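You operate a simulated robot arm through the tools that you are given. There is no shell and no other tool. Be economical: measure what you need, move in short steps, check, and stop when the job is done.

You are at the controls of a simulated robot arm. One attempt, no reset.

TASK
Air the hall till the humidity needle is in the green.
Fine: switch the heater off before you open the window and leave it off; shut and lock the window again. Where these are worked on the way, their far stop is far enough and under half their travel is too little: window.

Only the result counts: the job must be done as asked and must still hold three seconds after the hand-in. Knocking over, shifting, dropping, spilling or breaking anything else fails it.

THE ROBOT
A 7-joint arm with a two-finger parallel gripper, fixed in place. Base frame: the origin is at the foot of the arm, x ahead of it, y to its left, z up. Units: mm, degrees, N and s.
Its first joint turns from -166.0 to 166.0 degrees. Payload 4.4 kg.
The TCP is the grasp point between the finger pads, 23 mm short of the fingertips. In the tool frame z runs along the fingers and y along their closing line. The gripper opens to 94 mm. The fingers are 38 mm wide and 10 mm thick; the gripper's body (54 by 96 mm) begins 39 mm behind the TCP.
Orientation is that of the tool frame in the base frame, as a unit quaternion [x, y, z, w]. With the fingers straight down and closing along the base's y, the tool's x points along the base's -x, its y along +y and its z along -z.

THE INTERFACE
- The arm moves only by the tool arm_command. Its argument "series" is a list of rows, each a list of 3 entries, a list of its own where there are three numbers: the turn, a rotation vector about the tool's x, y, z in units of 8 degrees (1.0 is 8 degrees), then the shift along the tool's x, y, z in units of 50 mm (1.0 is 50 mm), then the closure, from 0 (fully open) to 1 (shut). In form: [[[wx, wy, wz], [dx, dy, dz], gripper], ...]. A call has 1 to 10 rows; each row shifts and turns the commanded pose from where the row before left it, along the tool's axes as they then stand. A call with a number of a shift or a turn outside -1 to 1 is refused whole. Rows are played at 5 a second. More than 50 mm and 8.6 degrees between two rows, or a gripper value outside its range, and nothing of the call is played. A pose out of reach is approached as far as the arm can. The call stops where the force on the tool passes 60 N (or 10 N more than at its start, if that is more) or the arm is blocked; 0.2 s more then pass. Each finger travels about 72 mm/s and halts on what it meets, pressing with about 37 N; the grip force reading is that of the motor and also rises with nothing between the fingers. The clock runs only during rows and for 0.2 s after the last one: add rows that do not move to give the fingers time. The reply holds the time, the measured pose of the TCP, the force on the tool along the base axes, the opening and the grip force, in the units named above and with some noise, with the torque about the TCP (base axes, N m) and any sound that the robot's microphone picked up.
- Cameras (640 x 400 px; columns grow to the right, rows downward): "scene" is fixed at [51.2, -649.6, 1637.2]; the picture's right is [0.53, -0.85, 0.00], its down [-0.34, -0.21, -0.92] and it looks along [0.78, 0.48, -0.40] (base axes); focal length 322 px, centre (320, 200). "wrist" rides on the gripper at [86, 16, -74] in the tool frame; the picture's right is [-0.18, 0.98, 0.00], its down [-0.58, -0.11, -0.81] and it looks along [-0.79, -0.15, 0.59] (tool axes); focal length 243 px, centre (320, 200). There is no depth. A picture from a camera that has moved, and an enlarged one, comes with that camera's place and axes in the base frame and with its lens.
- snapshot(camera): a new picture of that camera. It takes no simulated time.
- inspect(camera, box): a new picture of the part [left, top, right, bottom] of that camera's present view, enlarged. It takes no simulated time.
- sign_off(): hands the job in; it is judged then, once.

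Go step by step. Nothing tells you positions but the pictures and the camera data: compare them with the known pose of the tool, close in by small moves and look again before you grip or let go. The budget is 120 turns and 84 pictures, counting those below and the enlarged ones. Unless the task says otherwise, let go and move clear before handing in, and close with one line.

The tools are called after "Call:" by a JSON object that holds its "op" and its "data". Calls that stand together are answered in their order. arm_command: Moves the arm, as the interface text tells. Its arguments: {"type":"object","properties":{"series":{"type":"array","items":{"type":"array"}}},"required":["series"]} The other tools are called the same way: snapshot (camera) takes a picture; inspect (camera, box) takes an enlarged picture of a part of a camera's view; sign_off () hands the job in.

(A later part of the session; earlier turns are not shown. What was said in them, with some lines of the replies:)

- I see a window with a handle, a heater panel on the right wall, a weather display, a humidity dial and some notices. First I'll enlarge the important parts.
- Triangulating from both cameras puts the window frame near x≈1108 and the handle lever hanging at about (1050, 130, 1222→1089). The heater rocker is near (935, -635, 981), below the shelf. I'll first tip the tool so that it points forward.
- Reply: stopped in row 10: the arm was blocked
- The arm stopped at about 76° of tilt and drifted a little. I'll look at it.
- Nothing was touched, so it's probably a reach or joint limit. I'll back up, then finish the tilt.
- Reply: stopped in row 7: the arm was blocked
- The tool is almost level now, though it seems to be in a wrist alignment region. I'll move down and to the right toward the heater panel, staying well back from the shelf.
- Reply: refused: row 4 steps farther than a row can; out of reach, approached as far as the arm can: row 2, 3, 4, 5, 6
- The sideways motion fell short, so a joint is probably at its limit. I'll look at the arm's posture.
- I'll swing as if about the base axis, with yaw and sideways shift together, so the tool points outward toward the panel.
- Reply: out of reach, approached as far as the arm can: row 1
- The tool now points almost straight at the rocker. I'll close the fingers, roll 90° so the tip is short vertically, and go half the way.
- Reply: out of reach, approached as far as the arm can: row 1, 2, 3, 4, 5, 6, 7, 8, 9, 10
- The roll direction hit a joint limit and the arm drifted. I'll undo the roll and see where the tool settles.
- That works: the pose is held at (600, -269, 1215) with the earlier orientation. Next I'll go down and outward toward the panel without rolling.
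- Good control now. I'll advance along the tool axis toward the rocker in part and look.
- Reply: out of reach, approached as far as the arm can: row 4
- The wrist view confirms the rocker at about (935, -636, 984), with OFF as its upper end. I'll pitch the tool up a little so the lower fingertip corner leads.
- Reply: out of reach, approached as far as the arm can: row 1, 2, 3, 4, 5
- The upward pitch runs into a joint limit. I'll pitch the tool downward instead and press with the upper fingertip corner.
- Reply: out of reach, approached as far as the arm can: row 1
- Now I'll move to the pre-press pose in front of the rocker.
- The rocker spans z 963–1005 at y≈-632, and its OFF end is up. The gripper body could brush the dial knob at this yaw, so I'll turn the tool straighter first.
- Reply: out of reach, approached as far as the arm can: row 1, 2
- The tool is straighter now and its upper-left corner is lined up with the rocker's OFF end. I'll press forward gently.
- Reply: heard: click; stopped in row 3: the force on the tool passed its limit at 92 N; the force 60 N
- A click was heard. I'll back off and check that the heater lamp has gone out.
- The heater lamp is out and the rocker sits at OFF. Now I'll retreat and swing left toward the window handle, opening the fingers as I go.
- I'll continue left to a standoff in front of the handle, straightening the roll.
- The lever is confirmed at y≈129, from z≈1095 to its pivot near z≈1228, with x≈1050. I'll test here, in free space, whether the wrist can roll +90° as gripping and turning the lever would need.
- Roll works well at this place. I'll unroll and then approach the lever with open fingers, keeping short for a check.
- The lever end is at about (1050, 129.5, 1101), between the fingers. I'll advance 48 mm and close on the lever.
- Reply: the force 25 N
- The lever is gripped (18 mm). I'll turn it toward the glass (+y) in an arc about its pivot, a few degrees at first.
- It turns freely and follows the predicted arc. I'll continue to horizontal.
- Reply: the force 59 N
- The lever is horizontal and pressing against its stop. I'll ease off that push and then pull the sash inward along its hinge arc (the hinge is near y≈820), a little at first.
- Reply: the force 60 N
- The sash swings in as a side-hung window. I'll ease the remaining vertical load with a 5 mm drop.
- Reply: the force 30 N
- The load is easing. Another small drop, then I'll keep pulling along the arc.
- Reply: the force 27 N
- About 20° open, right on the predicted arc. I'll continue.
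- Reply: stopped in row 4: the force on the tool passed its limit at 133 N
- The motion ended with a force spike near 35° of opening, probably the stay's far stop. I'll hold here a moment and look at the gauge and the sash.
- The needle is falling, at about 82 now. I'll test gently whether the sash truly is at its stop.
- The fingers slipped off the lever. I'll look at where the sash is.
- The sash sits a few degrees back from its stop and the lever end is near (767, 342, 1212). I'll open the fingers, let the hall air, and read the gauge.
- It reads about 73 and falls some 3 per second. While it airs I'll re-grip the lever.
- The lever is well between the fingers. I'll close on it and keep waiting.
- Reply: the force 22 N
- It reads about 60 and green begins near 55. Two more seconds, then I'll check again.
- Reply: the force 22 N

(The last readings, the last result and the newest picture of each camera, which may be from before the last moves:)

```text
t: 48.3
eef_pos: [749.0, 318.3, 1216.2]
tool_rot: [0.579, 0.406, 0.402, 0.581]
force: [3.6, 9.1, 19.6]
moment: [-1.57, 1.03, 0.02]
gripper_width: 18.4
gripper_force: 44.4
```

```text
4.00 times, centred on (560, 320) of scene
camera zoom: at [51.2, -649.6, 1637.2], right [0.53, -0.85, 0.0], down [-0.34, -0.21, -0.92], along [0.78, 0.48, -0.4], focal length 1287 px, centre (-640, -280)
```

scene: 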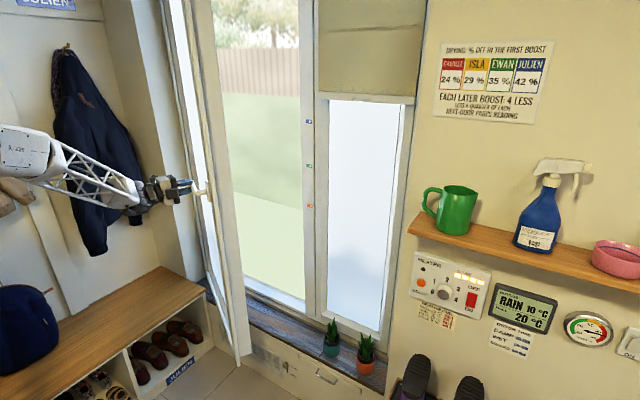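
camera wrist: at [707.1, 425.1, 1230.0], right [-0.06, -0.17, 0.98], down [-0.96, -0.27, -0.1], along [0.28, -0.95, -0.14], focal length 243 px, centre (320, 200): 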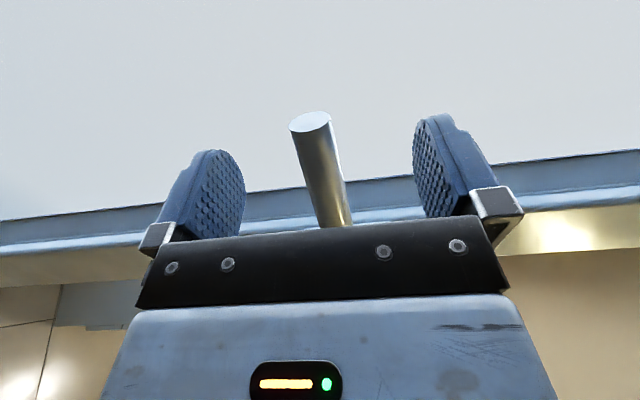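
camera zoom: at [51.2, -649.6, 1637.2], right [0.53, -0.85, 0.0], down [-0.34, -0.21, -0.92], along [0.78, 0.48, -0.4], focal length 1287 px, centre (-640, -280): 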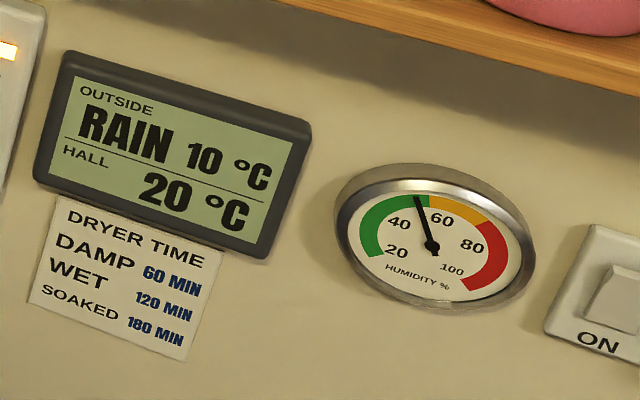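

The needle is in the green at about 52. Now I'll swing the sash shut along its hinge arc (about 28° to go).

Call:
{"op": "arm_command", "data": {"series": [[[0, 0.5, 0], [-0.146, 0.03, 0.882], 1], [[0, 0.5, 0], [-0.146, 0, 0.882], 1], [[0, 0.5, 0], [-0.146, 0, 0.882], 1], [[0, 0.5, 0], [-0.146, 0, 0.882], 1], [[0, 0.5, 0], [-0.146, 0, 0.882], 1], [[0, 0.5, 0], [-0.146, 0, 0.882], 1]]}}

Call:
{"op": "snapshot", "data": {"camera": "scene"}}

```text
t: 49.7
eef_pos: [999.3, 229.9, 1217.8]
tool_rot: [0.483, 0.518, 0.513, 0.485]
force: [-9.8, -21.1, 16.3]
moment: [-1.57, 0.36, 0.98]
gripper_width: 18.1
gripper_force: 45.1
```

```text
47 pictures are left
```

scene: 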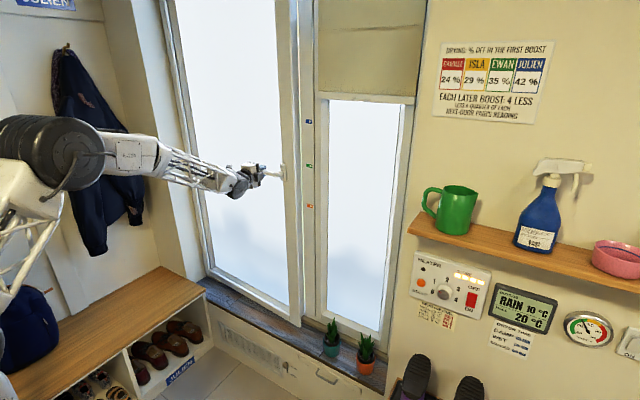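

About 50 mm are left to close. I'll bring the sash home gently.

Call:
{"op": "arm_command", "data": {"series": [[[0, 0.35, 0], [-0.14, 0, 0.6], 1], [[0, 0.15, 0], [-0.05, 0, 0.25], 1], [[0, 0.05, 0], [-0.02, 0, 0.12], 1], [[0, 0, 0], [-0.01, 0, 0.08], 1], [[0, 0, 0], [-0.01, 0, 0.08], 1]]}}

Call:
{"op": "inspect", "data": {"camera": "scene", "box": [200, 80, 400, 205]}}

```text
t: 50.9
eef_pos: [1055.1, 221.5, 1215.8]
tool_rot: [0.463, 0.536, 0.532, 0.464]
force: [-35.5, 4.3, 16.4]
moment: [-1.66, 0.22, -0.29]
gripper_width: 18.4
gripper_force: 45.1
```

```text
3.20 times, centred on (300, 142) of scene
camera zoom: at [51.2, -649.6, 1637.2], right [0.53, -0.85, 0.0], down [-0.34, -0.21, -0.92], along [0.78, 0.48, -0.4], focal length 1030 px, centre (384, 384)
```

zoom: 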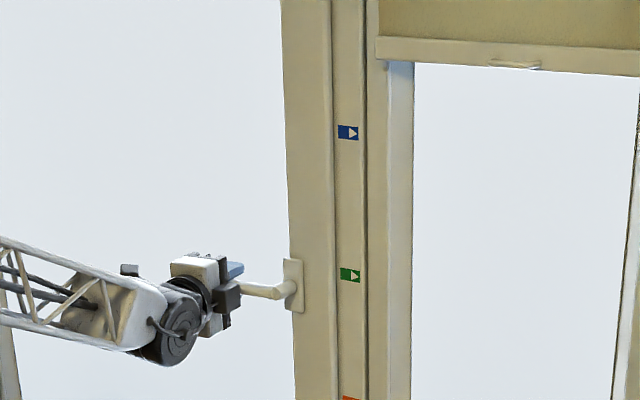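

The sash is shut against its frame. Now I'll turn the lever back down to lock it.

Call:
{"op": "arm_command", "data": {"series": [[[0.14, 0, -0.99], [-0.018, -0.256, -0.0025], 1], [[0.14, 0, -0.99], [-0.018, -0.256, -0.0025], 1], [[0.14, 0, -0.99], [-0.018, -0.256, -0.0025], 1], [[0.14, 0, -0.99], [-0.018, -0.256, -0.0025], 1], [[0.14, 0, -0.99], [-0.018, -0.256, -0.0025], 1]]}}

```text
t: 52.1
eef_pos: [1054.3, 199.6, 1159.0]
tool_rot: [0.275, 0.686, 0.316, 0.595]
force: [2.2, -12.6, 37.4]
moment: [-1.7, 0.24, -0.15]
gripper_width: 17.7
gripper_force: 45.2
```

It's halfway down and following well. I'll continue with a slight inward correction.

Call:
{"op": "arm_command", "data": {"series": [[[0.14, 0, -0.99], [-0.07, -0.256, -0.008], 1], [[0.14, 0, -0.99], [-0.02, -0.26, -0.0025], 1], [[0.14, 0, -0.99], [-0.02, -0.26, -0.0025], 1], [[0.14, 0, -0.99], [-0.02, -0.26, -0.0025], 1], [[0.14, 0, -0.99], [-0.02, -0.26, -0.0025], 1]]}}

Call:
{"op": "inspect", "data": {"camera": "scene", "box": [200, 80, 400, 205]}}

```text
t: 53.3
eef_pos: [1053.8, 142.7, 1128.2]
tool_rot: [0.055, 0.754, 0.063, 0.652]
force: [2.8, 16.6, 32.0]
moment: [-1.82, 0.41, -0.29]
gripper_width: 18.6
gripper_force: 44.5
```

```text
3.20 times, centred on (300, 142) of scene
camera zoom: at [51.2, -649.6, 1637.2], right [0.53, -0.85, 0.0], down [-0.34, -0.21, -0.92], along [0.78, 0.48, -0.4], focal length 1030 px, centre (384, 384)
```

zoom: 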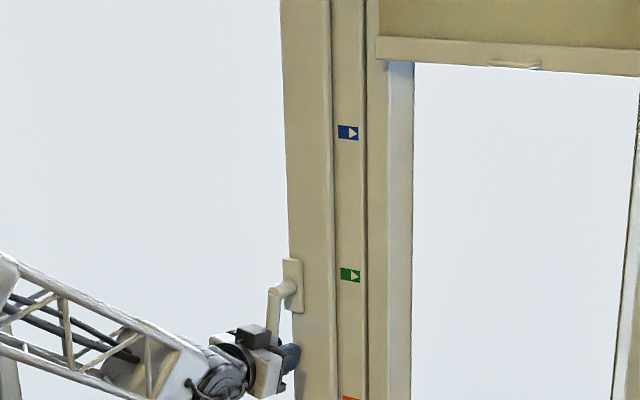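

About 8° remain. I'll finish the turn down to the stop.

Call:
{"op": "arm_command", "data": {"series": [[[0.14, 0, -0.9], [-0.04, -0.25, -0.002], 1], [[0, 0, -0.2], [0, -0.08, 0], 1], [[0, 0, 0], [0, 0, 0], 1]]}}

Call:
{"op": "snapshot", "data": {"camera": "wrist"}}

Call:
{"op": "inspect", "data": {"camera": "scene", "box": [220, 110, 380, 210]}}

Call:
{"op": "inspect", "data": {"camera": "scene", "box": [480, 270, 640, 370]}}

```text
t: 54.2
eef_pos: [1054.8, 130.9, 1126.4]
tool_rot: [0.002, 0.757, 0.006, 0.654]
force: [1.6, 28.0, 0.5]
moment: [-2.04, 0.01, -0.43]
gripper_width: 18.1
gripper_force: 44.8
stopped in row 3: the force on the tool passed its limit at 62 N (the readings are from after the stop); the commanded pose is now the measured one
```

```text
44 pictures are left
camera wrist: at [966.8, 146.1, 1053.5], right [0.02, 0.98, 0.19], down [-0.71, -0.12, 0.69], along [0.7, -0.15, 0.7], focal length 243 px, centre (320, 200)
```

wrist: 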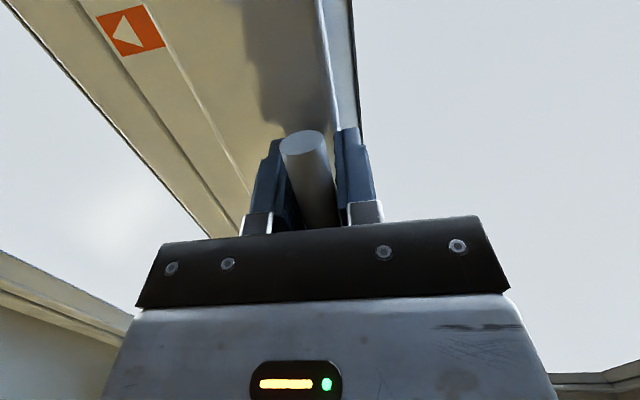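

```text
4.00 times, centred on (300, 160) of scene
camera zoom: at [51.2, -649.6, 1637.2], right [0.53, -0.85, 0.0], down [-0.34, -0.21, -0.92], along [0.78, 0.48, -0.4], focal length 1287 px, centre (400, 360)
```

zoom: 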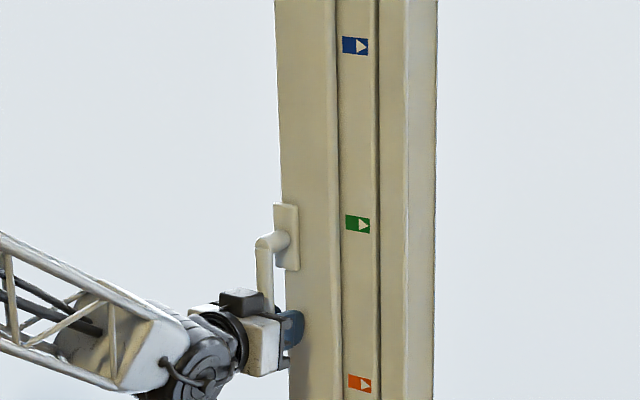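

```text
4.00 times, centred on (560, 320) of scene
camera zoom: at [51.2, -649.6, 1637.2], right [0.53, -0.85, 0.0], down [-0.34, -0.21, -0.92], along [0.78, 0.48, -0.4], focal length 1287 px, centre (-640, -280)
```

zoom: 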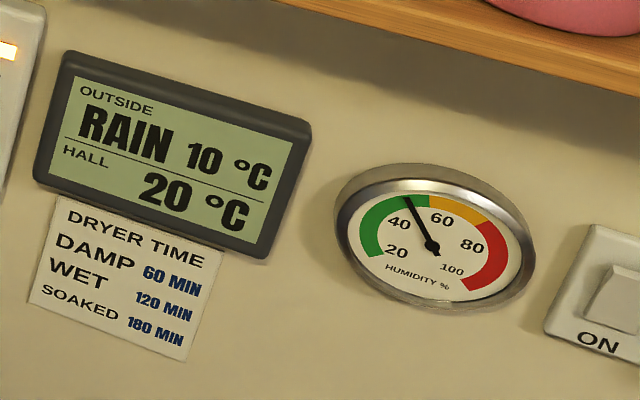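

The lever is down at its stop and the needle is at about 47, in the green. I'll release, back straight off, and watch it for a few seconds.

Call:
{"op": "arm_command", "data": {"series": [[[0, 0, 0], [0, 0, 0], 0.5], [[0, 0, 0], [0, 0, 0], 0], [[0, 0, 0], [0, 0, 0], 0], [[0, 0, 0], [0, 0, 0], 0], [[0, 0, 0], [0, 0, -0.5], 0], [[0, 0, 0], [0, 0, -0.9], 0], [[0, 0, 0], [0, 0, -0.9], 0], [[0, 0, 0], [0, 0, -0.9], 0], [[0, 0, 0], [0, 0, -0.9], 0], [[0, 0, 0], [0, 0, 0], 0]]}}

Call:
{"op": "arm_command", "data": {"series": [[[0, 0, 0], [0, 0, 0], 0], [[0, 0, 0], [0, 0, 0], 0], [[0, 0, 0], [0, 0, 0], 0], [[0, 0, 0], [0, 0, 0], 0], [[0, 0, 0], [0, 0, 0], 0], [[0, 0, 0], [0, 0, 0], 0], [[0, 0, 0], [0, 0, 0], 0], [[0, 0, 0], [0, 0, 0], 0], [[0, 0, 0], [0, 0, 0], 0], [[0, 0, 0], [0, 0, 0], 0]]}}

Call:
{"op": "snapshot", "data": {"camera": "scene"}}

Call:
{"op": "inspect", "data": {"camera": "scene", "box": [220, 110, 380, 210]}}

Call:
{"op": "inspect", "data": {"camera": "scene", "box": [400, 240, 640, 390]}}

```text
t: 56.4
eef_pos: [849.6, 125.0, 1156.5]
tool_rot: [0.002, 0.757, 0.006, 0.653]
force: [0.3, 0.3, 1.1]
moment: [0.04, -0.02, 0.02]
gripper_width: 94.1
gripper_force: 0.0
```

```text
t: 58.6
eef_pos: [850.1, 125.6, 1155.6]
tool_rot: [0.003, 0.756, 0.006, 0.654]
force: [0.7, 0.4, 0.0]
moment: [0.03, -0.03, 0.05]
gripper_width: 93.8
gripper_force: 0.1
```

```text
41 pictures are left
```

scene: 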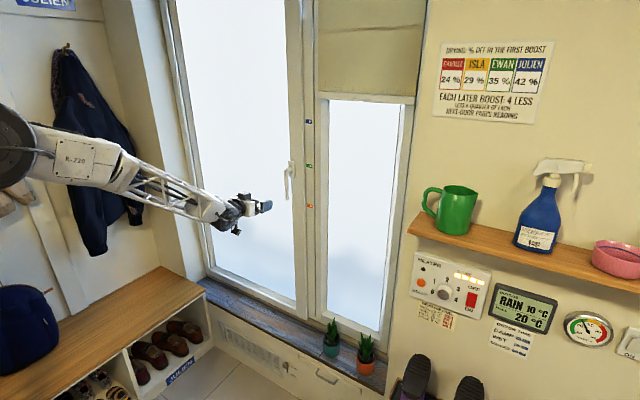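

```text
4.00 times, centred on (300, 160) of scene
camera zoom: at [51.2, -649.6, 1637.2], right [0.53, -0.85, 0.0], down [-0.34, -0.21, -0.92], along [0.78, 0.48, -0.4], focal length 1287 px, centre (400, 360)
```

zoom: 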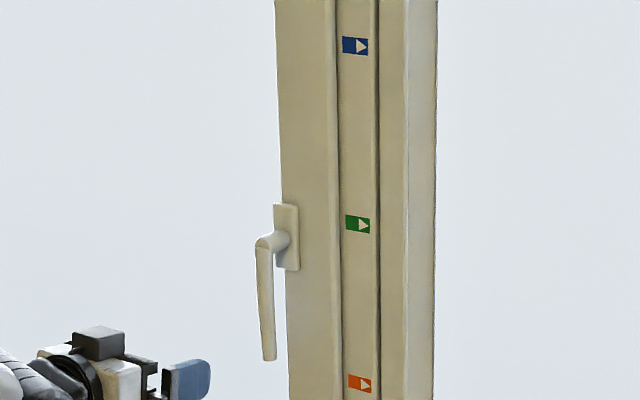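

```text
2.67 times, centred on (520, 315) of scene
camera zoom: at [51.2, -649.6, 1637.2], right [0.53, -0.85, 0.0], down [-0.34, -0.21, -0.92], along [0.78, 0.48, -0.4], focal length 858 px, centre (-213, -107)
```

zoom: 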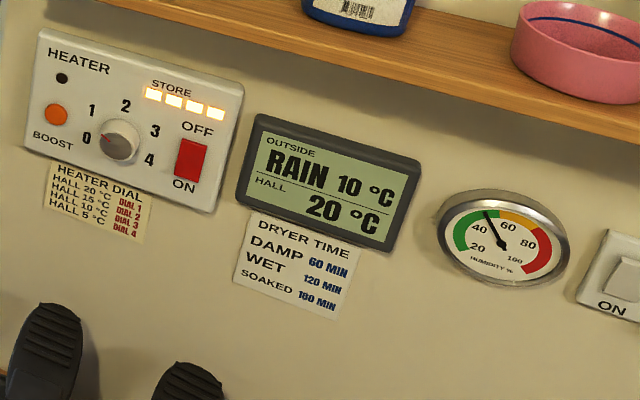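

The needle is steady in the green, the window is shut with its handle down as at the start, the heater lamp is out, and the arm is clear. I'm handing in.

Call:
{"op": "sign_off", "data": {}}

```text
The job is handed in.
```

The heater was switched off before the window was opened and left off, and the hall was aired until the humidity needle reached the green (about 47). The window is shut and locked again.
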